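You operate a simulated robot arm through the tools that you are given. There is no shell and no other tool. Be economical: measure what you need, move in short steps, check, and stop when the job is done.

The job below is to be done with a simulated two-armed robot. You get a single attempt, and the scene is never put back.

## Task
Pick up the yellow ladle with one hand, pass it to the other hand and put it on the top of the right freezer lid.

Only the result counts: the job must be done as asked and must still hold three seconds after the hand-in. Knocking over, shifting, dropping, spilling or breaking anything else fails it. Lids that push on must go on centred and level and be pressed home; caps that screw on are set level and turned clockwise until they are tight.

## Robot
Two 7-joint arms with two-finger parallel grippers on one trunk, on a base that drives. Base frame: it is fixed to the floor where the robot stands at the start and does not move with it; the origin is under the middle of the robot, x ahead of it, y to its left, z up. Readings come in m, degrees, newtons and seconds.
The left shoulder is at the start at [0.07, 0.13, 1.122], the right one opposite. Places, roughly: top of the right freezer lid [0, 2.4, 0.9]. Payload 1.57 kg a hand.
Tool frame (each hand has its own): the origin (TCP) lies between the finger pads and is the grasp point; the fingertips stand 0.03 m ahead of it; z points along the fingers, y is the line along which they close. The gripper opens to 0.08 m. The fingers are 0.017 m wide and 0.012 m thick; the gripper's body (0.04 by 0.082 m) begins 0.08 m behind the TCP.
Orientation is told as [roll, pitch, yaw] about the base's x, y, z axes, in that order, counted from this pose: with the fingers straight down and closing along the base's y, the tool's x points along the base's -x, its y along +y and its z along -z.

## Interface
- The arms move only by the tool drive_tool. It takes "left_steps", "right_steps" or both (then of equal length, played together; a hand with none holds still); each is text: rows parted by semicolons, each of 7 numbers parted by spaces: the shift along the tool's x, y, z in units of 400 mm (1.0 is 400 mm), then the turn, a rotation vector about the tool's x, y, z in units of 45 degrees (1.0 is 45 degrees), then the opening, from 0 (shut) to 1 (fully open). In form: tx ty tz rx ry rz claw; .... A call has 1 to 20 rows; each row is the pose to reach, as a shift and turn from the pose commanded when the call began, along the tool's axes at that moment. A call with a number of a shift or a turn outside -1 to 1 is refused whole. Rows are played at 5 a second. More than 0.05 m and 8.6 degrees between two rows, or a gripper value outside its range, and nothing of the call is played. A pose out of reach is approached as far as the arm can. The call stops where the force on the tool passes 40 N (or 10 N more than at its start, if that is more) or the arm is blocked; 0.2 s more then pass. Each finger travels about 0.108 m/s and halts on what it meets, pressing with about 22 N; the grip force reading is that of the motor and also rises with nothing between the fingers. The clock runs only during rows and for 0.2 s after the last one: add rows that repeat a pose to give the fingers time. It gives the time, the measured TCP pose, the force on the tool (base axes), the opening and the grip force at its end, in the units of the frame above (readings bear some noise), with the torque about the TCP (base axes, N m) and any sound that the robot's microphone picked up.
- Cameras (640 x 400 px; columns grow to the right, rows downward): "scene" is now at [0.1123, -0.0072, 1.3127]; the picture's right is [-0.12, -0.99, 0.00], its down [-0.89, 0.10, -0.44] and it looks along [0.44, -0.05, -0.90] (base axes); focal length 248 px, centre (320, 200). "left" rides on the left gripper at [0.072, 0.007, -0.122] in its tool frame; the picture's right is [-0.09, 1.00, 0.00], its down [-0.84, -0.08, -0.54] and it looks along [-0.54, -0.05, 0.84] (tool axes); focal length 238 px, centre (320, 200). "right" rides on the right gripper at [0.072, -0.006, -0.122] in its tool frame; the picture's right is [0.09, 1.00, 0.00], its down [-0.84, 0.08, -0.54] and it looks along [-0.54, 0.05, 0.84] (tool axes); focal length 238 px, centre (320, 200). There is no depth. A picture from a camera that has moved, and an enlarged one, comes with that camera's place and axes in the base frame and with its lens.
- get_image(camera): a new picture of that camera. The clock stands still meanwhile.
- lift_body(by): slides the trunk up (or, below 0, down) by that many m; the arms and the scene camera ride with it, the base frame stays. It gives what a move gives, with no picture.
- steer(legs): drives the robot by 1 to 6 legs, each [ahead, left, turn to the left] in m, m and degrees, along the robot's own axes; the way and the turn of a leg run together, so that a leg with both is an arc; at most 1.5 m and 180 degrees a leg. The arms and the cameras ride along, it lands a little off, and it stops where it bumps. It gives what a move gives.
- turn_head(pan, tilt): turns the head with the scene camera to pan (to the left, within 86 degrees either way) and tilt (down, from -29 to 69), counted from straight ahead of the robot. It gives what a move gives.
- enlarge(camera, box): a new picture of the part [left, top, right, bottom] of that camera's present view, enlarged. The clock stands still meanwhile.
- sign_off(): hands the job in; it is judged then, once.

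Go step by step. Nothing tells you exact positions but the pictures and the camera data: compare them with the known pose of the tool, close in by small moves and look again before you grip or let go. The budget is 120 turns and 108 pictures, counting those below and the enlarged ones. Unless the task says otherwise, let go and move clear before handing in, and close with one line.

The tools are called after "Request:" as name(argument=value, ...) on one line, values as JSON. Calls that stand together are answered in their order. drive_tool: Moves the arms, as the interface text tells. Its arguments: {"type":"object","properties":{"left_steps":{"type":"string"},"right_steps":{"type":"string"}},"required":[]} The other tools are called the same way: lift_body (by) slides the trunk up or down; steer (legs) drives the base; turn_head (pan, tilt) turns the head that bears the scene camera; get_image (camera) takes a picture; enlarge (camera, box) takes an enlarged picture of a part of a camera's view; sign_off () hands the job in.

At the start:

```text
t: 0.0
left_eef_pos: [0.2259, 0.0132, 0.8054]
left_orientation: [0.0, 0.0, 0.0]
left_contact_force: [-0.1, 0.5, -0.8]
left_ft_torque: [-0.03, 0.02, -0.01]
left_opening: 0.0797
left_grip_force: 0.0
right_eef_pos: [0.2185, -0.1722, 0.8098]
right_orientation: [0.0, -0.1, 0.2]
right_contact_force: [-0.5, 0.0, 0.2]
right_ft_torque: [-0.01, -0.02, 0.03]
right_opening: 0.0799
right_grip_force: 0.0
trunk travel left (down, up): [-0.759, 0.181]
robot x, y, heading: [0.0018, -0.0038, 0.1]
head pan, tilt: [-6.7, 63.8]
```

scene: 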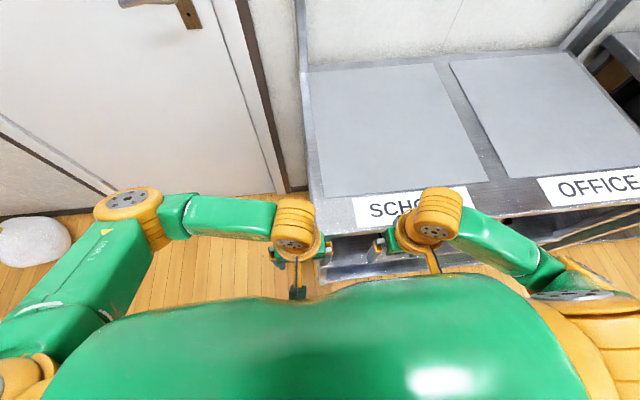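
right: 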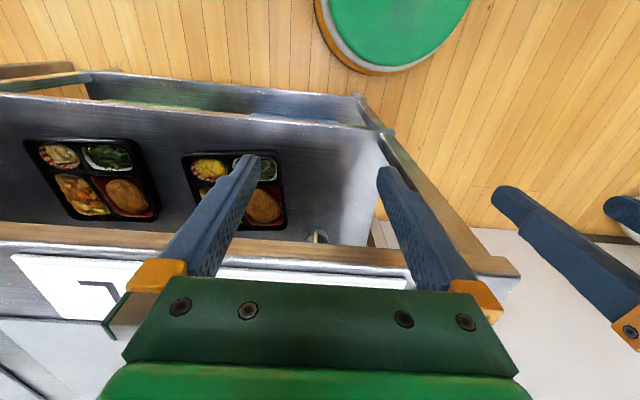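
left: 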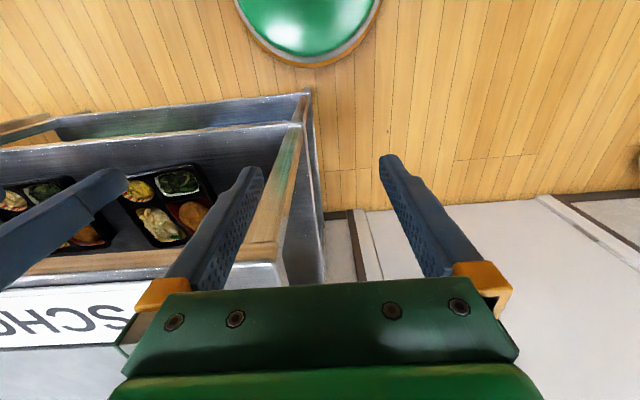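

A shelf with trays stands ahead and no ladle is in sight yet. I'll look around with the head.

Request:
turn_head(pan=80, tilt=25)

Request:
get_image(camera="scene")

Request:
turn_head(pan=0, tilt=20)

Request:
get_image(camera="scene")

Request:
turn_head(pan=-80, tilt=25)

Request:
get_image(camera="scene")

```text
t: 1.6
left_eef_pos: [0.2263, 0.0127, 0.8066]
left_orientation: [0.0, 0.0, -0.1]
left_contact_force: [-0.5, 0.3, 0.3]
left_ft_torque: [-0.01, 0.02, 0.01]
left_opening: 0.0802
left_grip_force: 0.0
right_eef_pos: [0.2182, -0.1711, 0.8098]
right_orientation: [-0.1, -0.1, 0.0]
right_contact_force: [-0.1, 0.5, -0.3]
right_ft_torque: [0.0, 0.0, 0.0]
right_opening: 0.0799
right_grip_force: 0.1
trunk travel left (down, up): [-0.759, 0.181]
robot x, y, heading: [-0.001, -0.001, -0.0]
head pan, tilt: [80.0, 25.0]
```

```text
104 pictures are left
camera scene: at [0.0666, 0.0908, 1.367], right [0.98, -0.17, 0.0], down [-0.07, -0.42, -0.91], along [0.16, 0.89, -0.42], focal length 248 px, centre (320, 200)
```

scene: 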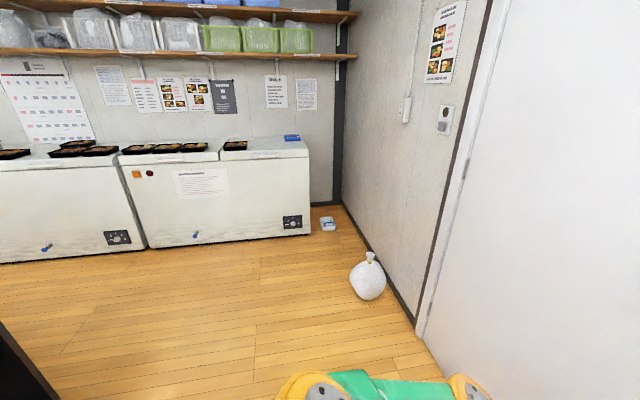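

```text
t: 3.1
left_eef_pos: [0.2281, 0.0125, 0.8054]
left_orientation: [0.0, 0.0, 0.0]
left_contact_force: [-0.6, -0.2, 0.5]
left_ft_torque: [0.01, 0.03, 0.01]
left_opening: 0.0798
left_grip_force: 0.1
right_eef_pos: [0.218, -0.1713, 0.81]
right_orientation: [0.0, -0.1, 0.1]
right_contact_force: [-1.0, 0.3, -0.4]
right_ft_torque: [0.0, 0.02, 0.02]
right_opening: 0.08
right_grip_force: 0.1
trunk travel left (down, up): [-0.759, 0.181]
robot x, y, heading: [0.0011, -0.001, -0.0]
head pan, tilt: [0.0, 20.0]
```

```text
103 pictures are left
camera scene: at [0.1437, 0.0001, 1.3751], right [0.0, -1.0, 0.0], down [-0.34, 0.0, -0.94], along [0.94, 0.0, -0.34], focal length 248 px, centre (320, 200)
```

scene: 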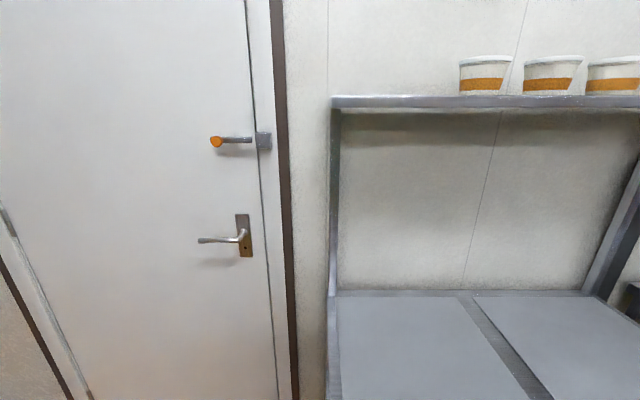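

```text
t: 4.7
left_eef_pos: [0.2266, 0.013, 0.8043]
left_orientation: [0.0, 0.0, 0.0]
left_contact_force: [-0.2, 0.4, -1.0]
left_ft_torque: [0.0, 0.01, 0.0]
left_opening: 0.0801
left_grip_force: 0.1
right_eef_pos: [0.219, -0.1715, 0.8097]
right_orientation: [0.0, 0.0, 0.1]
right_contact_force: [1.0, -0.1, -0.3]
right_ft_torque: [-0.02, 0.01, -0.02]
right_opening: 0.0798
right_grip_force: 0.1
trunk travel left (down, up): [-0.759, 0.181]
robot x, y, heading: [0.0013, 0.0029, -0.1]
head pan, tilt: [-80.0, 25.0]
```

```text
102 pictures are left
camera scene: at [0.0666, -0.0907, 1.367], right [-0.98, -0.17, 0.0], down [-0.07, 0.42, -0.91], along [0.16, -0.89, -0.42], focal length 248 px, centre (320, 200)
```

scene: 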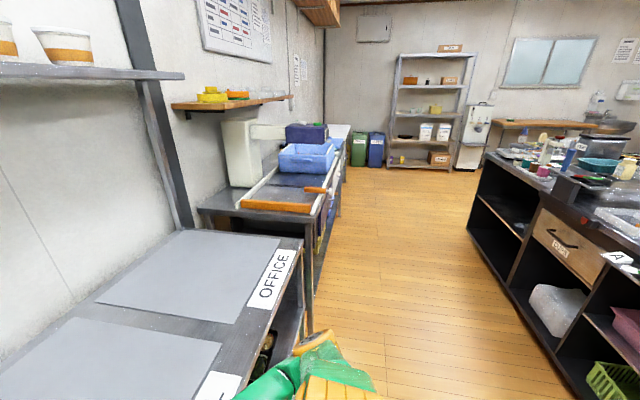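

The freezers are to the left, and a counter to the right and behind holds many items. I'll zoom in on that counter and turn the base to see more of it.

Request:
enlarge(camera="scene", box=[470, 80, 640, 280])

Request:
steer(legs=[[0, 0, -75]])

Request:
get_image(camera="scene")

```text
2.00 times, centred on (555, 180) of scene
camera zoom: at [0.0666, -0.0907, 1.367], right [-0.98, -0.17, 0.0], down [-0.07, 0.42, -0.91], along [0.16, -0.89, -0.42], focal length 496 px, centre (-150, 240)
```

zoom: 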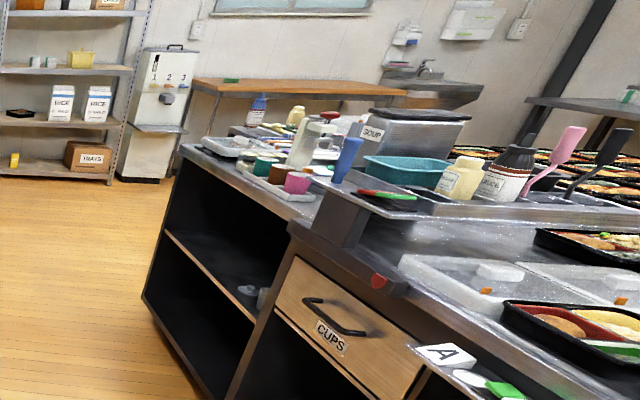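

```text
t: 8.3
left_eef_pos: [0.0683, -0.2167, 0.8052]
left_orientation: [0.1, 0.0, -75.7]
left_contact_force: [0.4, 1.0, 0.0]
left_ft_torque: [-0.04, -0.03, 0.01]
left_opening: 0.0797
left_grip_force: 0.1
right_eef_pos: [-0.1111, -0.2538, 0.8102]
right_orientation: [0.0, -0.1, -75.6]
right_contact_force: [-0.4, 1.0, 0.3]
right_ft_torque: [0.02, -0.01, 0.01]
right_opening: 0.0801
right_grip_force: 0.1
trunk travel left (down, up): [-0.759, 0.181]
robot x, y, heading: [-0.0022, -0.0031, -75.9]
head pan, tilt: [-80.0, 25.0]
```

```text
100 pictures are left
camera scene: at [-0.0711, -0.0865, 1.367], right [-0.41, 0.91, 0.0], down [0.39, 0.17, -0.91], along [-0.83, -0.37, -0.42], focal length 248 px, centre (320, 200)
```

scene: 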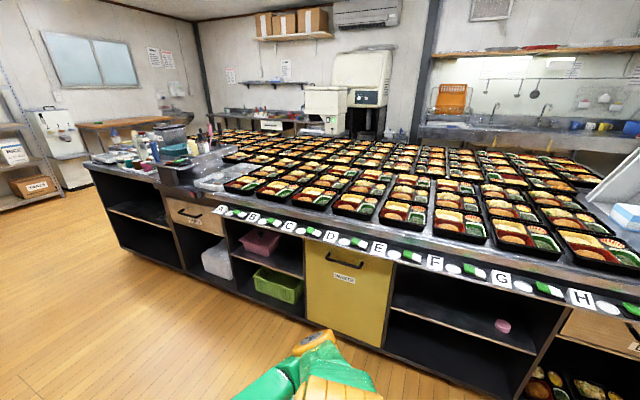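

This is a large kitchen island with bento boxes, and a ladle may be among the utensils. I'll zoom into the candidate places.

Request:
enlarge(camera="scene", box=[70, 90, 270, 215])

Request:
enlarge(camera="scene", box=[420, 40, 640, 178])

Request:
steer(legs=[[0, 0, -75]])

Request:
get_image(camera="scene")

```text
3.20 times, centred on (170, 152) of scene
camera zoom: at [-0.0711, -0.0865, 1.367], right [-0.41, 0.91, 0.0], down [0.39, 0.17, -0.91], along [-0.83, -0.37, -0.42], focal length 793 px, centre (800, 352)
```

zoom: 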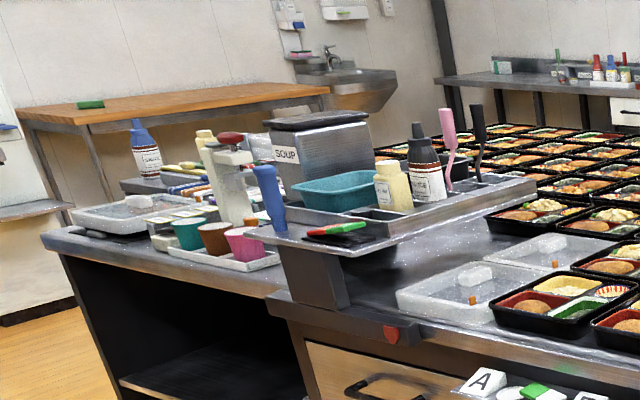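

```text
2.90 times, centred on (530, 109) of scene
camera zoom: at [-0.0711, -0.0865, 1.367], right [-0.41, 0.91, 0.0], down [0.39, 0.17, -0.91], along [-0.83, -0.37, -0.42], focal length 718 px, centre (-289, 464)
```

zoom: 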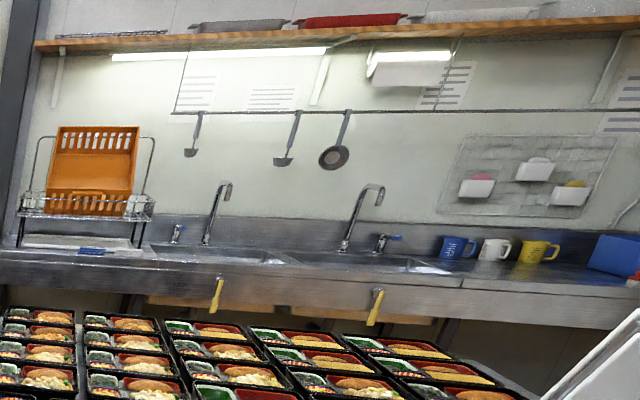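

```text
t: 12.0
left_eef_pos: [-0.1931, -0.1199, 0.8055]
left_orientation: [0.0, -0.1, -151.4]
left_contact_force: [0.1, -0.2, 0.3]
left_ft_torque: [-0.01, 0.01, -0.03]
left_opening: 0.0802
left_grip_force: 0.1
right_eef_pos: [-0.2745, 0.0469, 0.8095]
right_orientation: [0.0, -0.1, -151.4]
right_contact_force: [0.4, 0.0, 0.1]
right_ft_torque: [-0.02, -0.02, -0.03]
right_opening: 0.0802
right_grip_force: 0.1
trunk travel left (down, up): [-0.759, 0.181]
robot x, y, heading: [-0.0031, -0.0018, -151.1]
head pan, tilt: [-80.0, 25.0]
```

```text
97 pictures are left
camera scene: at [-0.1011, 0.0482, 1.367], right [0.78, 0.62, 0.0], down [0.26, -0.33, -0.91], along [-0.56, 0.71, -0.42], focal length 248 px, centre (320, 200)
```

scene: 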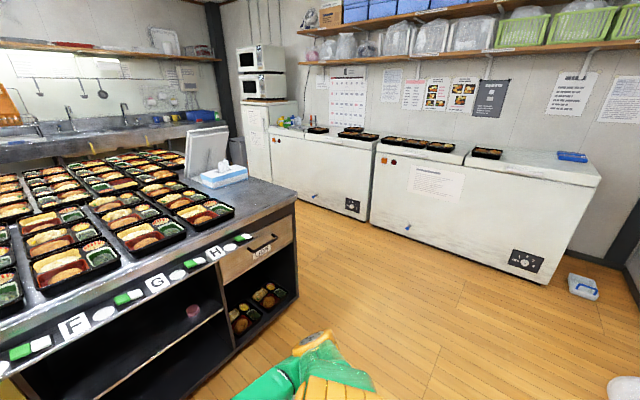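

Grey ladles hang on the wall and there's nothing yellow that is clearly a ladle. I'll zoom further.

Request:
enlarge(camera="scene", box=[240, 90, 400, 190])

Request:
enlarge(camera="scene", box=[0, 30, 240, 180])

Request:
steer(legs=[[0, 0, 75]])

Request:
turn_head(pan=-50, tilt=20)

Request:
get_image(camera="scene")

```text
4.00 times, centred on (320, 140) of scene
camera zoom: at [-0.1011, 0.0482, 1.367], right [0.78, 0.62, 0.0], down [0.26, -0.33, -0.91], along [-0.56, 0.71, -0.42], focal length 992 px, centre (320, 440)
```

zoom: 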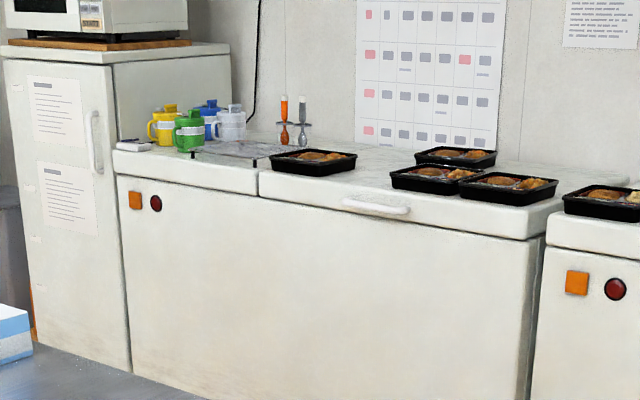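

```text
2.67 times, centred on (120, 105) of scene
camera zoom: at [-0.1011, 0.0482, 1.367], right [0.78, 0.62, 0.0], down [0.26, -0.33, -0.91], along [-0.56, 0.71, -0.42], focal length 661 px, centre (853, 453)
```

zoom: 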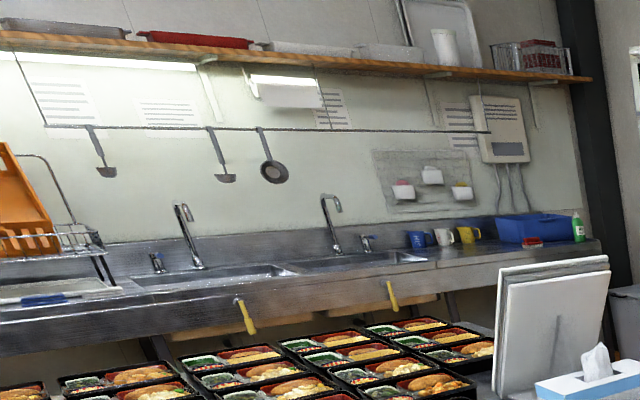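

```text
t: 15.6
left_eef_pos: [0.0654, -0.2181, 0.8055]
left_orientation: [0.1, 0.0, -76.6]
left_contact_force: [-0.7, 0.2, 0.8]
left_ft_torque: [0.01, 0.02, -0.02]
left_opening: 0.0801
left_grip_force: 0.1
right_eef_pos: [-0.1167, -0.2507, 0.8098]
right_orientation: [0.0, -0.1, -76.7]
right_contact_force: [0.1, -0.4, -0.1]
right_ft_torque: [0.02, -0.01, -0.02]
right_opening: 0.08
right_grip_force: 0.0
trunk travel left (down, up): [-0.759, 0.181]
robot x, y, heading: [0.0018, -0.0025, -76.7]
head pan, tilt: [-80.0, 25.0]
```

```text
t: 16.6
left_eef_pos: [0.064, -0.2173, 0.8054]
left_orientation: [0.0, 0.0, -76.6]
left_contact_force: [-0.6, -0.2, -0.2]
left_ft_torque: [0.0, 0.0, 0.02]
left_opening: 0.0802
left_grip_force: 0.0
right_eef_pos: [-0.1173, -0.2523, 0.8104]
right_orientation: [0.0, -0.1, -76.6]
right_contact_force: [0.1, 0.3, 0.0]
right_ft_torque: [0.03, 0.02, 0.0]
right_opening: 0.0799
right_grip_force: 0.1
trunk travel left (down, up): [-0.759, 0.181]
robot x, y, heading: [-0.001, -0.0013, -76.7]
head pan, tilt: [-50.0, 20.0]
```

```text
94 pictures are left
camera scene: at [-0.0438, -0.1233, 1.3751], right [-0.8, 0.6, 0.0], down [0.2, 0.27, -0.94], along [-0.56, -0.75, -0.34], focal length 248 px, centre (320, 200)
```

scene: 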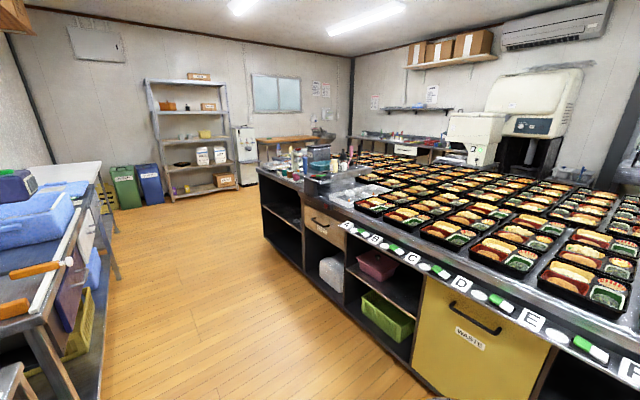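

No obvious ladle yet. I'll zoom into the island end, the left table, and the wall shelf.

Request:
enlarge(camera="scene", box=[260, 125, 380, 200])

Request:
enlarge(camera="scene", box=[140, 70, 300, 200])

Request:
turn_head(pan=20, tilt=20)

Request:
get_image(camera="scene")

```text
5.33 times, centred on (320, 162) of scene
camera zoom: at [-0.0438, -0.1233, 1.3751], right [-0.8, 0.6, 0.0], down [0.2, 0.27, -0.94], along [-0.56, -0.75, -0.34], focal length 1322 px, centre (320, 400)
```

zoom: 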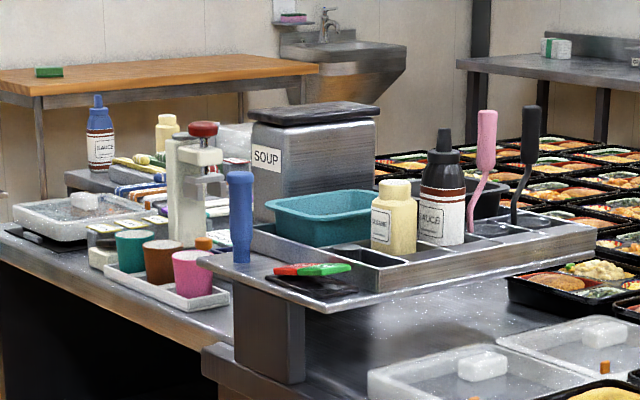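

```text
3.08 times, centred on (220, 135) of scene
camera zoom: at [-0.0438, -0.1233, 1.3751], right [-0.8, 0.6, 0.0], down [0.2, 0.27, -0.94], along [-0.56, -0.75, -0.34], focal length 763 px, centre (628, 400)
```

zoom: 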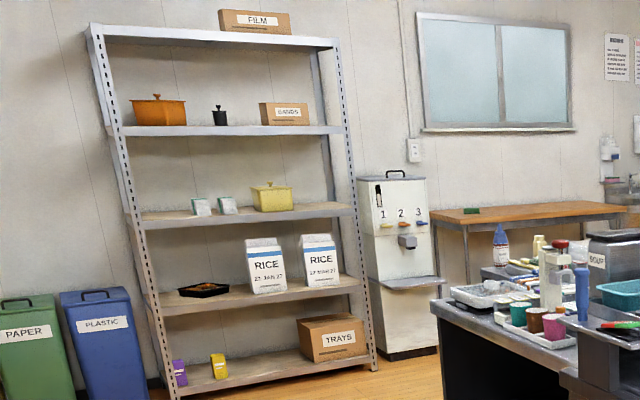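

```text
t: 18.0
left_eef_pos: [0.0651, -0.2178, 0.8045]
left_orientation: [0.0, 0.0, -76.6]
left_contact_force: [0.2, -0.2, 0.1]
left_ft_torque: [-0.01, -0.02, 0.02]
left_opening: 0.08
left_grip_force: 0.1
right_eef_pos: [-0.1166, -0.2518, 0.809]
right_orientation: [0.1, -0.2, -76.6]
right_contact_force: [0.5, 0.2, -0.4]
right_ft_torque: [-0.01, 0.01, -0.02]
right_opening: 0.0799
right_grip_force: 0.0
trunk travel left (down, up): [-0.759, 0.181]
robot x, y, heading: [0.0009, 0.0008, -76.6]
head pan, tilt: [20.0, 20.0]
```

```text
91 pictures are left
camera scene: at [0.0631, -0.1265, 1.3751], right [-0.84, -0.55, 0.0], down [-0.19, 0.29, -0.94], along [0.52, -0.79, -0.34], focal length 248 px, centre (320, 200)
```

scene: 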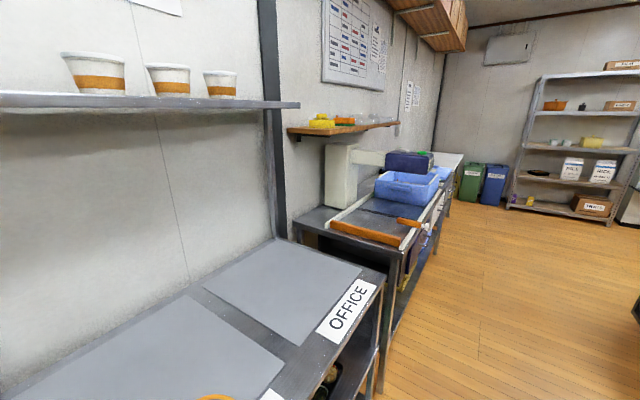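

The yellow things near the island's striped rack are worth a closer look. I'll check the wall shelf first.

Request:
enlarge(camera="scene", box=[280, 90, 480, 290])

Request:
steer(legs=[[0.9, 0, 0]])

Request:
turn_head(pan=-60, tilt=30)

Request:
get_image(camera="scene")

```text
2.00 times, centred on (380, 190) of scene
camera zoom: at [0.0631, -0.1265, 1.3751], right [-0.84, -0.55, 0.0], down [-0.19, 0.29, -0.94], along [0.52, -0.79, -0.34], focal length 496 px, centre (200, 220)
```

zoom: 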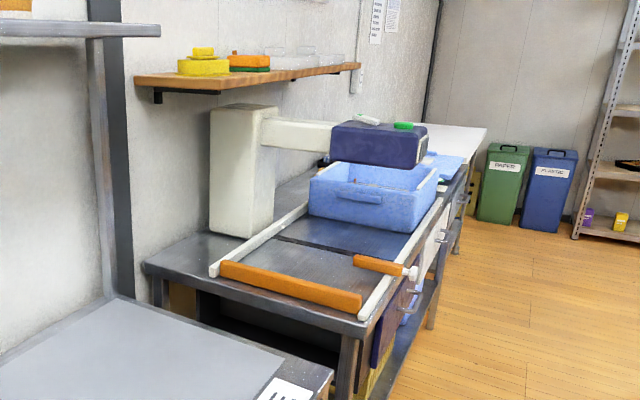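

```text
t: 20.7
left_eef_pos: [0.1811, -0.5256, 0.8038]
left_orientation: [0.0, 0.1, -61.0]
left_contact_force: [0.7, 0.0, 0.0]
left_ft_torque: [0.0, 0.01, -0.02]
left_opening: 0.0801
left_grip_force: 0.1
right_eef_pos: [0.0148, -0.6086, 0.8103]
right_orientation: [-0.1, 0.0, -60.9]
right_contact_force: [0.1, 0.1, -0.1]
right_ft_torque: [-0.01, 0.0, -0.01]
right_opening: 0.08
right_grip_force: 0.0
trunk travel left (down, up): [-0.759, 0.181]
robot x, y, heading: [0.0609, -0.3354, -60.8]
head pan, tilt: [20.0, 20.0]
stopped in leg 1: the robot was blocked; the commanded pose is now the measured one
```

```text
t: 22.2
left_eef_pos: [0.1799, -0.5261, 0.8059]
left_orientation: [0.0, 0.0, -60.9]
left_contact_force: [-0.4, 0.3, 0.0]
left_ft_torque: [0.01, 0.05, 0.03]
left_opening: 0.0799
left_grip_force: 0.2
right_eef_pos: [0.0155, -0.6085, 0.8098]
right_orientation: [0.0, 0.0, -60.8]
right_contact_force: [0.3, 0.8, 0.3]
right_ft_torque: [-0.02, 0.04, 0.0]
right_opening: 0.08
right_grip_force: 0.0
trunk travel left (down, up): [-0.759, 0.181]
robot x, y, heading: [0.0614, -0.3317, -61.1]
head pan, tilt: [-60.0, 30.0]
```

```text
89 pictures are left
camera scene: at [0.037, -0.4561, 1.359], right [-0.86, 0.51, 0.0], down [0.26, 0.43, -0.87], along [-0.45, -0.74, -0.5], focal length 248 px, centre (320, 200)
```

scene: 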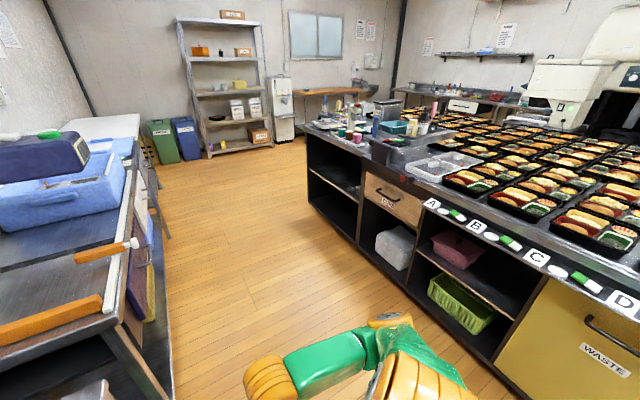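

The base bumped the shelf on the left. The aisle centre is at about x = -0.25, so I'll back off to it and drive down toward the island end.

Request:
steer(legs=[[-0.145, -0.26, 0], [0, 0, -29], [1.2, 0, 0]])

Request:
get_image(camera="scene")

```text
t: 31.3
left_eef_pos: [-0.2218, -1.7576, 0.8052]
left_orientation: [0.0, 0.1, -89.6]
left_contact_force: [-0.4, -0.7, 1.0]
left_ft_torque: [-0.03, 0.01, 0.01]
left_opening: 0.0802
left_grip_force: 0.0
right_eef_pos: [-0.4055, -1.7494, 0.8108]
right_orientation: [0.0, -0.2, -89.6]
right_contact_force: [0.3, 0.0, -0.1]
right_ft_torque: [0.0, 0.01, -0.03]
right_opening: 0.0803
right_grip_force: 0.1
trunk travel left (down, up): [-0.759, 0.181]
robot x, y, heading: [-0.2369, -1.5336, -89.8]
head pan, tilt: [-60.0, 30.0]
```

```text
88 pictures are left
camera scene: at [-0.3131, -1.6262, 1.359], right [-0.51, 0.86, 0.0], down [0.43, 0.25, -0.87], along [-0.75, -0.44, -0.5], focal length 248 px, centre (320, 200)
```

scene: 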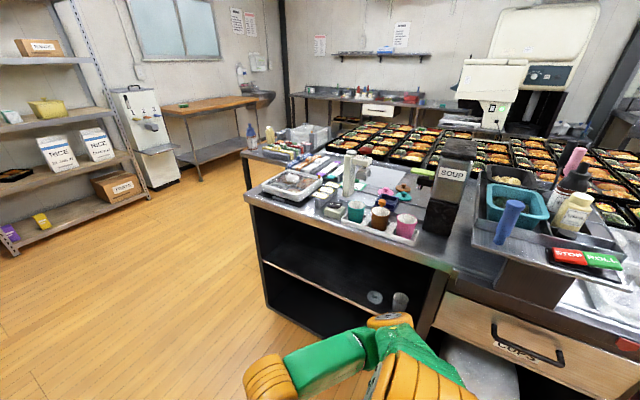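

Request:
enlarge(camera="scene", box=[230, 110, 460, 254])

Request:
enlarge(camera="scene", box=[420, 120, 640, 258])

```text
2.78 times, centred on (345, 182) of scene
camera zoom: at [-0.3131, -1.6262, 1.359], right [-0.51, 0.86, 0.0], down [0.43, 0.25, -0.87], along [-0.75, -0.44, -0.5], focal length 689 px, centre (251, 250)
```

zoom: 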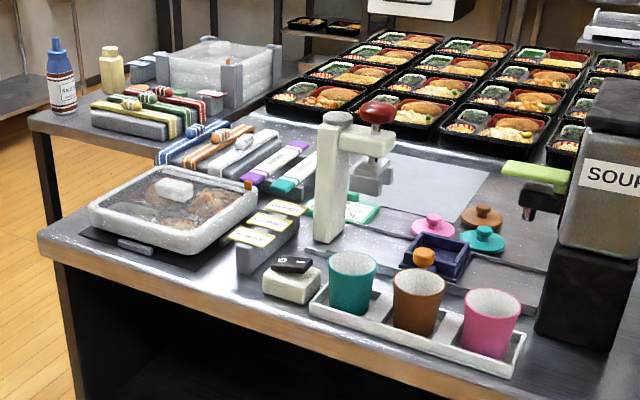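

```text
2.90 times, centred on (530, 189) of scene
camera zoom: at [-0.3131, -1.6262, 1.359], right [-0.51, 0.86, 0.0], down [0.43, 0.25, -0.87], along [-0.75, -0.44, -0.5], focal length 718 px, centre (-289, 232)
```

zoom: 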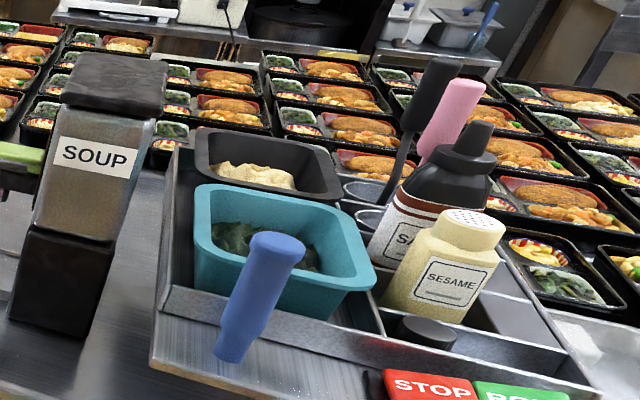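

No ladle is visible here, but the far back counter has coloured ladles or scoops in containers at the top right. I'll look there.

Request:
turn_head(pan=-86, tilt=10)

Request:
get_image(camera="scene")

Request:
enlarge(camera="scene", box=[300, 160, 520, 298])

Request:
enlarge(camera="scene", box=[40, 130, 260, 268])

```text
t: 32.2
left_eef_pos: [-0.2216, -1.7572, 0.8053]
left_orientation: [-0.1, 0.0, -89.6]
left_contact_force: [0.0, 0.3, -0.5]
left_ft_torque: [0.03, 0.0, 0.01]
left_opening: 0.0797
left_grip_force: 0.2
right_eef_pos: [-0.4058, -1.7496, 0.8104]
right_orientation: [0.1, 0.0, -89.5]
right_contact_force: [-0.1, -0.4, 0.1]
right_ft_torque: [0.01, 0.01, 0.0]
right_opening: 0.0799
right_grip_force: 0.1
trunk travel left (down, up): [-0.759, 0.181]
robot x, y, heading: [-0.2404, -1.5284, -89.4]
head pan, tilt: [-85.9, 10.0]
```

```text
85 pictures are left
camera scene: at [-0.3277, -1.5881, 1.3913], right [-0.08, 1.0, 0.0], down [0.17, 0.01, -0.98], along [-0.98, -0.08, -0.17], focal length 248 px, centre (320, 200)
```

scene: 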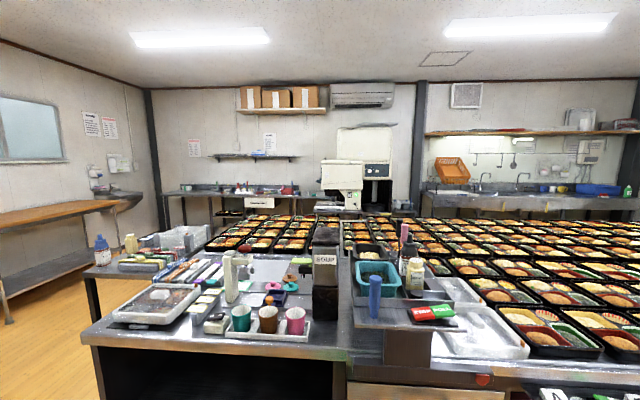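

```text
2.90 times, centred on (410, 229) of scene
camera zoom: at [-0.3277, -1.5881, 1.3913], right [-0.08, 1.0, 0.0], down [0.17, 0.01, -0.98], along [-0.98, -0.08, -0.17], focal length 718 px, centre (59, 116)
```

zoom: 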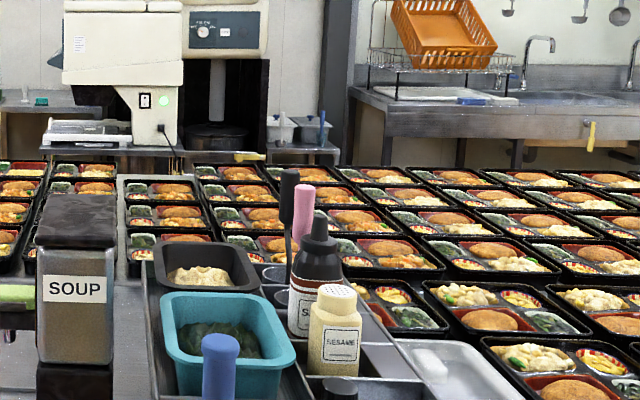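

```text
2.90 times, centred on (150, 199) of scene
camera zoom: at [-0.3277, -1.5881, 1.3913], right [-0.08, 1.0, 0.0], down [0.17, 0.01, -0.98], along [-0.98, -0.08, -0.17], focal length 718 px, centre (813, 203)
```

zoom: 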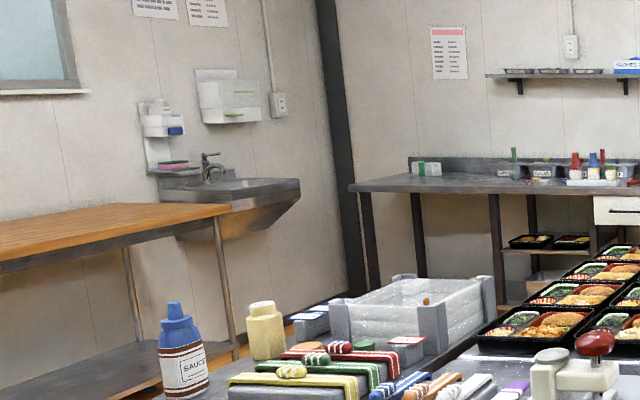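

A yellow item sits near the machine beyond the bento boxes. I'll enlarge that and the rest of the back row.

Request:
enlarge(camera="scene", box=[355, 195, 415, 232])

Request:
enlarge(camera="scene", box=[200, 170, 340, 258])

```text
10.67 times, centred on (385, 214) of scene
camera zoom: at [-0.3277, -1.5881, 1.3913], right [-0.08, 1.0, 0.0], down [0.17, 0.01, -0.98], along [-0.98, -0.08, -0.17], focal length 2644 px, centre (-373, 56)
```

zoom: 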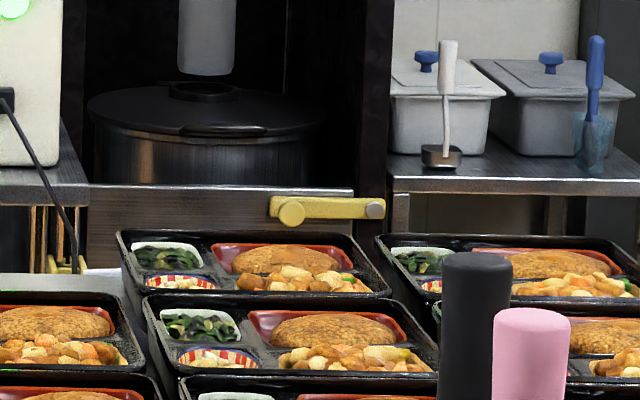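

```text
4.55 times, centred on (270, 214) of scene
camera zoom: at [-0.3277, -1.5881, 1.3913], right [-0.08, 1.0, 0.0], down [0.17, 0.01, -0.98], along [-0.98, -0.08, -0.17], focal length 1127 px, centre (547, 136)
```

zoom: 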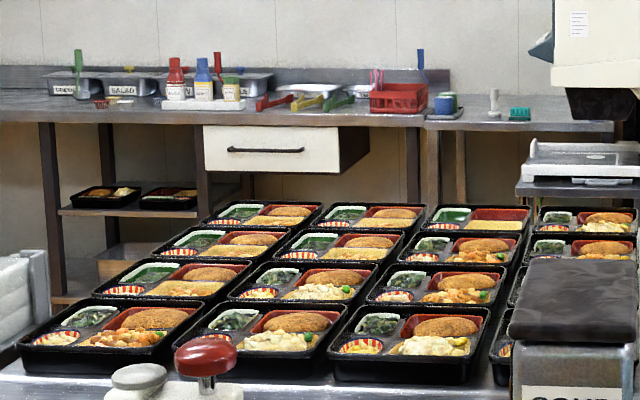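

Found: red, yellow and green ladles lie on the back counter, with the yellow one at about (-3.7, -2.6). I'll drive around the island's far end and look.

Request:
steer(legs=[[1.5, 0, 0], [0.45, 0, 0], [0, 0, -90]])

Request:
turn_head(pan=0, tilt=30)

Request:
get_image(camera="scene")

```text
t: 45.8
left_eef_pos: [-0.443, -3.5066, 0.8053]
left_orientation: [0.1, 0.0, -178.5]
left_contact_force: [-0.4, -0.1, -0.2]
left_ft_torque: [-0.01, 0.0, 0.01]
left_opening: 0.08
left_grip_force: 0.0
right_eef_pos: [-0.4393, -3.3224, 0.8088]
right_orientation: [0.1, 0.0, -178.5]
right_contact_force: [-0.9, -0.1, 0.1]
right_ft_torque: [-0.02, 0.02, 0.0]
right_opening: 0.0802
right_grip_force: 0.0
trunk travel left (down, up): [-0.759, 0.181]
robot x, y, heading: [-0.2149, -3.4884, -178.5]
head pan, tilt: [-85.9, 10.0]
```

```text
t: 47.4
left_eef_pos: [-0.4429, -3.5056, 0.8049]
left_orientation: [0.0, 0.0, -178.6]
left_contact_force: [-0.4, -0.4, 1.1]
left_ft_torque: [0.02, -0.02, 0.02]
left_opening: 0.0801
left_grip_force: 0.0
right_eef_pos: [-0.438, -3.3226, 0.8099]
right_orientation: [0.0, 0.1, -178.5]
right_contact_force: [-1.1, -1.4, 0.0]
right_ft_torque: [0.0, 0.02, 0.0]
right_opening: 0.0802
right_grip_force: 0.0
trunk travel left (down, up): [-0.759, 0.181]
robot x, y, heading: [-0.2153, -3.4869, -178.6]
head pan, tilt: [0.0, 30.0]
```

```text
80 pictures are left
camera scene: at [-0.3569, -3.4913, 1.359], right [-0.02, 1.0, 0.0], down [0.5, 0.01, -0.87], along [-0.87, -0.02, -0.5], focal length 248 px, centre (320, 200)
```

scene: 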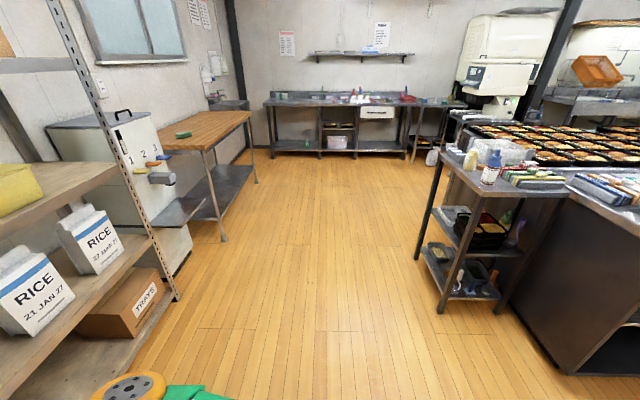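

The passage is clear, so I'll drive toward the back counter.

Request:
steer(legs=[[1.5, 0, -1.5], [1.4, 0, 0]])

Request:
get_image(camera="scene")

```text
t: 61.5
left_eef_pos: [-3.3621, -3.5191, 0.8046]
left_orientation: [0.1, 0.0, 179.4]
left_contact_force: [-0.6, 0.0, -0.9]
left_ft_torque: [-0.02, 0.01, 0.01]
left_opening: 0.0798
left_grip_force: 0.0
right_eef_pos: [-3.351, -3.3349, 0.81]
right_orientation: [-0.1, 0.0, 179.6]
right_contact_force: [0.6, -0.1, -0.2]
right_ft_torque: [-0.01, -0.01, -0.03]
right_opening: 0.0801
right_grip_force: 0.0
trunk travel left (down, up): [-0.759, 0.181]
robot x, y, heading: [-3.1332, -3.5083, 179.5]
head pan, tilt: [0.0, 30.0]
```

```text
79 pictures are left
camera scene: at [-3.2749, -3.5069, 1.3591], right [0.01, 1.0, 0.0], down [0.5, 0.0, -0.87], along [-0.87, 0.01, -0.5], focal length 248 px, centre (320, 200)
```

scene: 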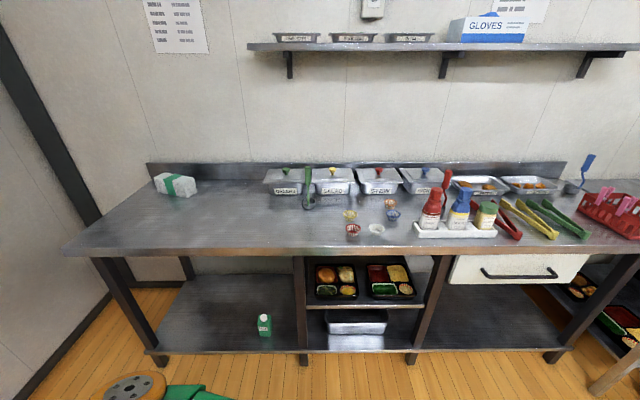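

Those are tongs. I see ladles coloured green, red and blue near the trays, so I'll zoom in for a yellow one.

Request:
enlarge(camera="scene", box=[250, 150, 450, 275])

Request:
enlarge(camera="scene", box=[430, 140, 640, 271])

Request:
turn_head(pan=-65, tilt=25)

Request:
get_image(camera="scene")

```text
3.20 times, centred on (350, 212) of scene
camera zoom: at [-3.2749, -3.5069, 1.3591], right [0.01, 1.0, 0.0], down [0.5, 0.0, -0.87], along [-0.87, 0.01, -0.5], focal length 793 px, centre (224, 160)
```

zoom: 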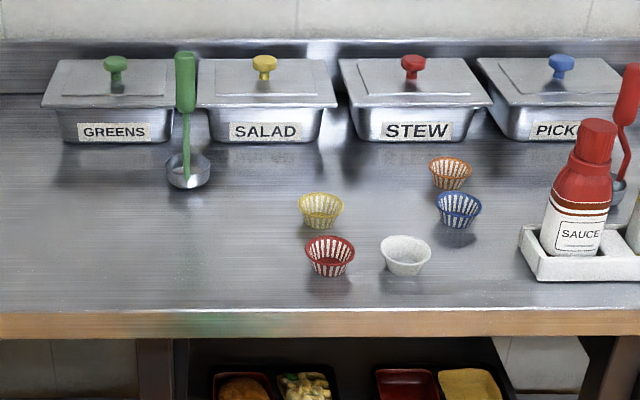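

```text
3.05 times, centred on (535, 206) of scene
camera zoom: at [-3.2749, -3.5069, 1.3591], right [0.01, 1.0, 0.0], down [0.5, 0.0, -0.87], along [-0.87, 0.01, -0.5], focal length 755 px, centre (-335, 183)
```

zoom: 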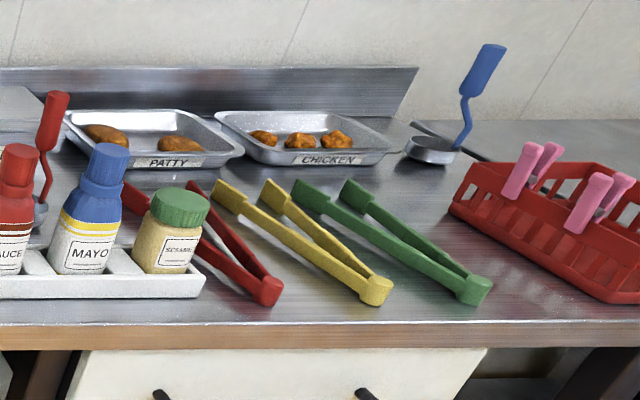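

```text
t: 62.9
left_eef_pos: [-3.3616, -3.5187, 0.8054]
left_orientation: [0.0, 0.0, 179.4]
left_contact_force: [-0.2, -0.2, -0.6]
left_ft_torque: [0.06, 0.04, 0.02]
left_opening: 0.0803
left_grip_force: 0.2
right_eef_pos: [-3.3514, -3.3346, 0.8109]
right_orientation: [0.0, -0.1, 179.5]
right_contact_force: [0.6, -0.2, -0.6]
right_ft_torque: [0.01, -0.01, 0.0]
right_opening: 0.08
right_grip_force: 0.1
trunk travel left (down, up): [-0.759, 0.181]
robot x, y, heading: [-3.1354, -3.5104, 179.5]
head pan, tilt: [-65.0, 25.0]
```

```text
76 pictures are left
camera scene: at [-3.223, -3.4239, 1.367], right [0.91, 0.42, 0.0], down [0.18, -0.38, -0.91], along [-0.38, 0.82, -0.42], focal length 248 px, centre (320, 200)
```

scene: 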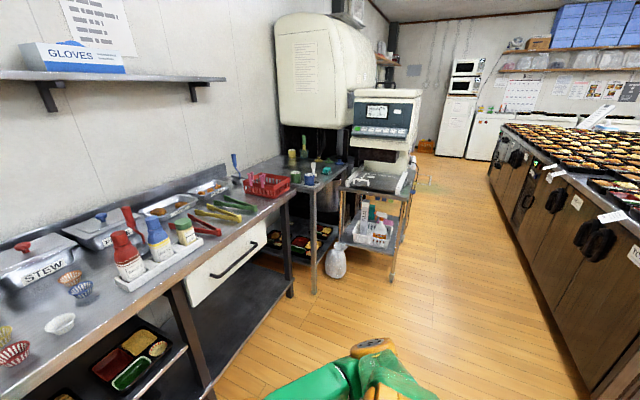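

Request:
enlarge(camera="scene", box=[220, 120, 420, 245])

Request:
enlarge(camera="scene", box=[400, 30, 560, 130])

```text
3.20 times, centred on (320, 182) of scene
camera zoom: at [-3.223, -3.4239, 1.367], right [0.91, 0.42, 0.0], down [0.18, -0.38, -0.91], along [-0.38, 0.82, -0.42], focal length 793 px, centre (320, 256)
```

zoom: 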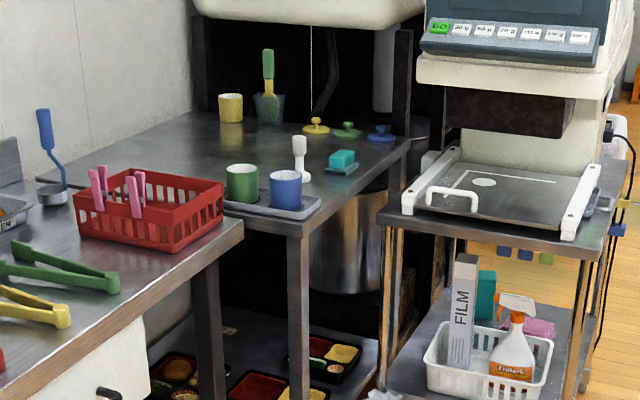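

```text
4.00 times, centred on (480, 80) of scene
camera zoom: at [-3.223, -3.4239, 1.367], right [0.91, 0.42, 0.0], down [0.18, -0.38, -0.91], along [-0.38, 0.82, -0.42], focal length 992 px, centre (-320, 680)
```

zoom: 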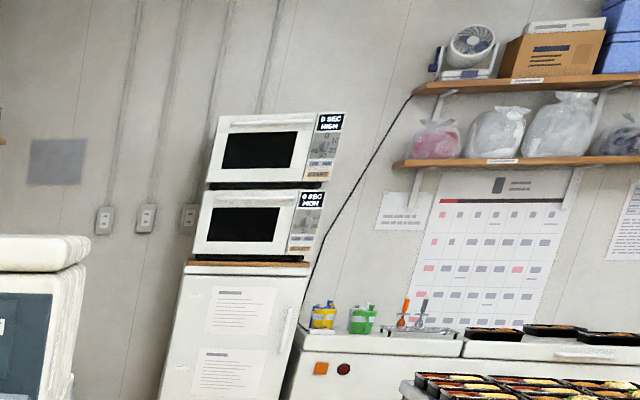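

Request:
enlarge(camera="scene", box=[280, 130, 340, 168])

Request:
steer(legs=[[0.3, 0, 0], [0, -0.8, -90]])

Request:
turn_head(pan=0, tilt=20)

Request:
get_image(camera="scene")

```text
10.53 times, centred on (310, 149) of scene
camera zoom: at [-3.223, -3.4239, 1.367], right [0.91, 0.42, 0.0], down [0.18, -0.38, -0.91], along [-0.38, 0.82, -0.42], focal length 2609 px, centre (425, 737)
```

zoom: 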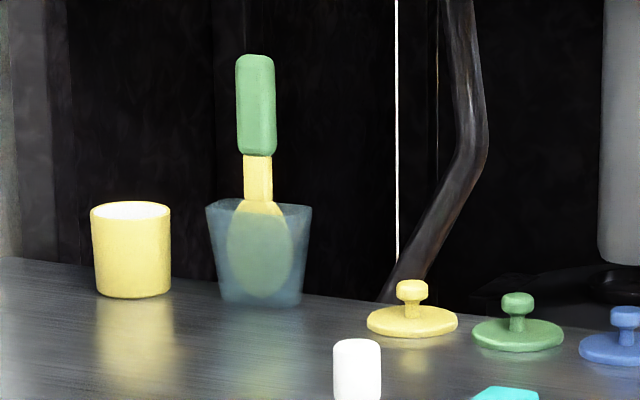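

```text
t: 68.8
left_eef_pos: [-2.9406, -2.7672, 0.8053]
left_orientation: [0.0, -0.1, 90.7]
left_contact_force: [0.6, -0.3, 0.2]
left_ft_torque: [0.01, 0.01, 0.03]
left_opening: 0.0798
left_grip_force: 0.1
right_eef_pos: [-2.7558, -2.774, 0.8105]
right_orientation: [-0.1, 0.0, 90.7]
right_contact_force: [-1.0, -0.1, 1.1]
right_ft_torque: [0.03, -0.03, -0.02]
right_opening: 0.08
right_grip_force: 0.0
trunk travel left (down, up): [-0.759, 0.181]
robot x, y, heading: [-2.9214, -2.9961, 90.4]
head pan, tilt: [-65.0, 25.0]
cut short: leg 2
```

```text
t: 70.1
left_eef_pos: [-2.9406, -2.7685, 0.8057]
left_orientation: [-0.1, 0.0, 90.6]
left_contact_force: [-0.7, 0.1, 0.1]
left_ft_torque: [0.01, 0.01, -0.02]
left_opening: 0.0798
left_grip_force: 0.1
right_eef_pos: [-2.7551, -2.7757, 0.81]
right_orientation: [0.0, 0.0, 90.9]
right_contact_force: [-0.2, 0.5, 0.0]
right_ft_torque: [-0.01, 0.01, -0.04]
right_opening: 0.08
right_grip_force: 0.1
trunk travel left (down, up): [-0.759, 0.181]
robot x, y, heading: [-2.9261, -2.9954, 90.5]
head pan, tilt: [0.0, 20.0]
```

```text
72 pictures are left
camera scene: at [-2.926, -2.8513, 1.3751], right [1.0, 0.01, 0.0], down [0.0, -0.34, -0.94], along [-0.01, 0.94, -0.34], focal length 248 px, centre (320, 200)
```

scene: 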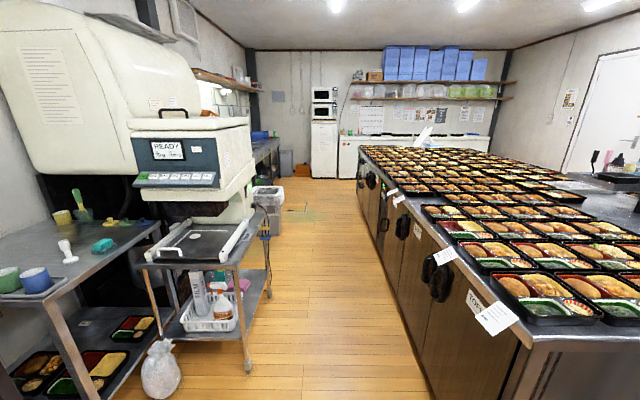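

That one is a rice paddle, not a ladle. I'll drive up this aisle toward the sink area and look for it there.

Request:
steer(legs=[[1.4, -0.08, 0]])

Request:
turn_head(pan=35, tilt=20)

Request:
get_image(camera="scene")

```text
t: 77.2
left_eef_pos: [-2.8732, -1.3616, 0.8059]
left_orientation: [0.0, 0.0, 90.4]
left_contact_force: [-0.1, -0.4, -0.6]
left_ft_torque: [0.01, -0.02, 0.02]
left_opening: 0.0797
left_grip_force: 0.0
right_eef_pos: [-2.6885, -1.3695, 0.8102]
right_orientation: [0.0, 0.0, 90.5]
right_contact_force: [-0.1, 0.0, 0.2]
right_ft_torque: [0.0, 0.02, -0.02]
right_opening: 0.08
right_grip_force: 0.0
trunk travel left (down, up): [-0.759, 0.181]
robot x, y, heading: [-2.859, -1.5856, 90.3]
head pan, tilt: [0.0, 20.0]
```

```text
t: 78.2
left_eef_pos: [-2.8732, -1.3618, 0.8046]
left_orientation: [0.0, 0.0, 90.4]
left_contact_force: [-0.5, 0.3, -0.2]
left_ft_torque: [-0.01, 0.01, 0.01]
left_opening: 0.0798
left_grip_force: 0.1
right_eef_pos: [-2.6868, -1.3687, 0.8086]
right_orientation: [-0.1, 0.0, 90.4]
right_contact_force: [-0.3, 0.2, -1.1]
right_ft_torque: [-0.03, 0.0, 0.0]
right_opening: 0.0799
right_grip_force: 0.0
trunk travel left (down, up): [-0.759, 0.181]
robot x, y, heading: [-2.8556, -1.5884, 90.4]
head pan, tilt: [35.0, 20.0]
```

```text
71 pictures are left
camera scene: at [-2.9121, -1.462, 1.3751], right [0.82, 0.58, 0.0], down [0.2, -0.28, -0.94], along [-0.54, 0.77, -0.34], focal length 248 px, centre (320, 200)
```

scene: 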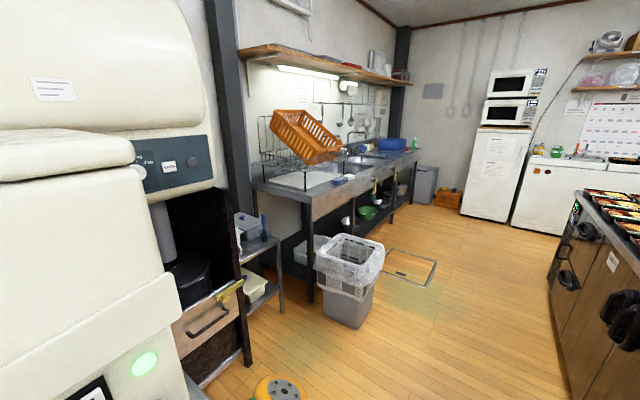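

Request:
enlarge(camera="scene", box=[250, 90, 450, 250])

Request:
enlarge(camera="scene", box=[160, 200, 300, 320])

```text
2.50 times, centred on (350, 170) of scene
camera zoom: at [-2.9121, -1.462, 1.3751], right [0.82, 0.58, 0.0], down [0.2, -0.28, -0.94], along [-0.54, 0.77, -0.34], focal length 620 px, centre (245, 275)
```

zoom: 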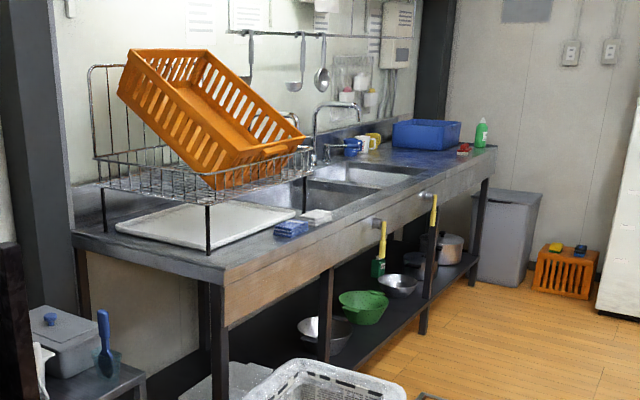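

```text
3.33 times, centred on (230, 260) of scene
camera zoom: at [-2.9121, -1.462, 1.3751], right [0.82, 0.58, 0.0], down [0.2, -0.28, -0.94], along [-0.54, 0.77, -0.34], focal length 826 px, centre (620, 0)
```

zoom: 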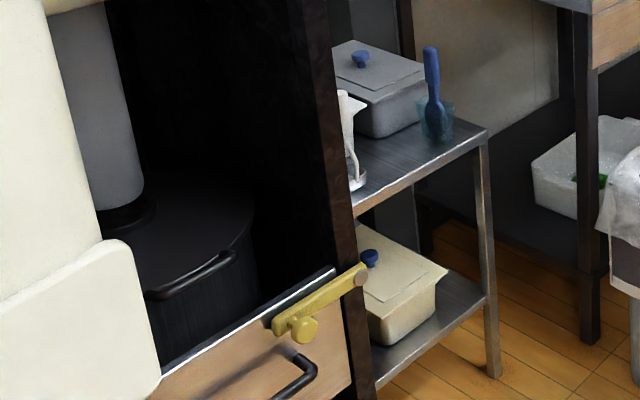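

Two yellow-handled tools hang from hooks on the sink's front edge. I'll drive closer.

Request:
steer(legs=[[1.3, -0.03, 0]])

Request:
turn_head(pan=55, tilt=35)

Request:
get_image(camera="scene")

```text
t: 84.6
left_eef_pos: [-2.855, -0.0781, 0.8055]
left_orientation: [0.1, 0.0, 90.6]
left_contact_force: [-0.8, 0.2, 0.7]
left_ft_torque: [-0.02, -0.02, -0.04]
left_opening: 0.0802
left_grip_force: 0.1
right_eef_pos: [-2.6713, -0.0837, 0.8093]
right_orientation: [0.0, -0.1, 90.7]
right_contact_force: [0.4, 0.7, -0.1]
right_ft_torque: [0.01, -0.02, 0.01]
right_opening: 0.08
right_grip_force: 0.1
trunk travel left (down, up): [-0.759, 0.181]
robot x, y, heading: [-2.8406, -0.3044, 90.4]
head pan, tilt: [35.0, 20.0]
```

```text
t: 85.5
left_eef_pos: [-2.856, -0.0781, 0.8054]
left_orientation: [0.0, 0.1, 90.6]
left_contact_force: [-0.7, -0.1, -0.3]
left_ft_torque: [-0.02, -0.01, -0.02]
left_opening: 0.0802
left_grip_force: 0.0
right_eef_pos: [-2.672, -0.0829, 0.8091]
right_orientation: [0.0, 0.0, 90.7]
right_contact_force: [-0.5, 0.0, 0.2]
right_ft_torque: [0.02, 0.02, -0.01]
right_opening: 0.08
right_grip_force: 0.0
trunk travel left (down, up): [-0.759, 0.181]
robot x, y, heading: [-2.8408, -0.3021, 90.7]
head pan, tilt: [55.0, 35.0]
```

```text
68 pictures are left
camera scene: at [-2.9127, -0.2041, 1.3513], right [0.57, 0.82, 0.0], down [0.47, -0.32, -0.82], along [-0.68, 0.46, -0.57], focal length 248 px, centre (320, 200)
```

scene: 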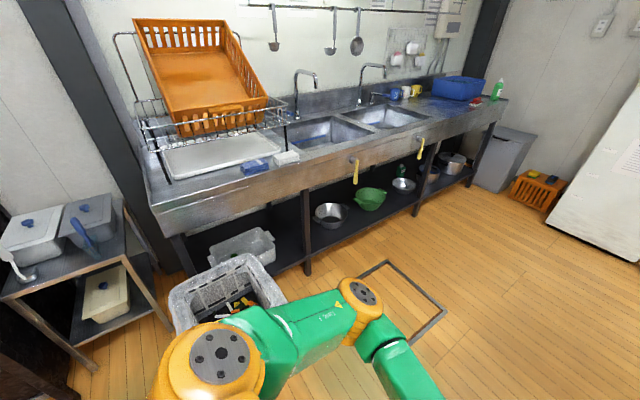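

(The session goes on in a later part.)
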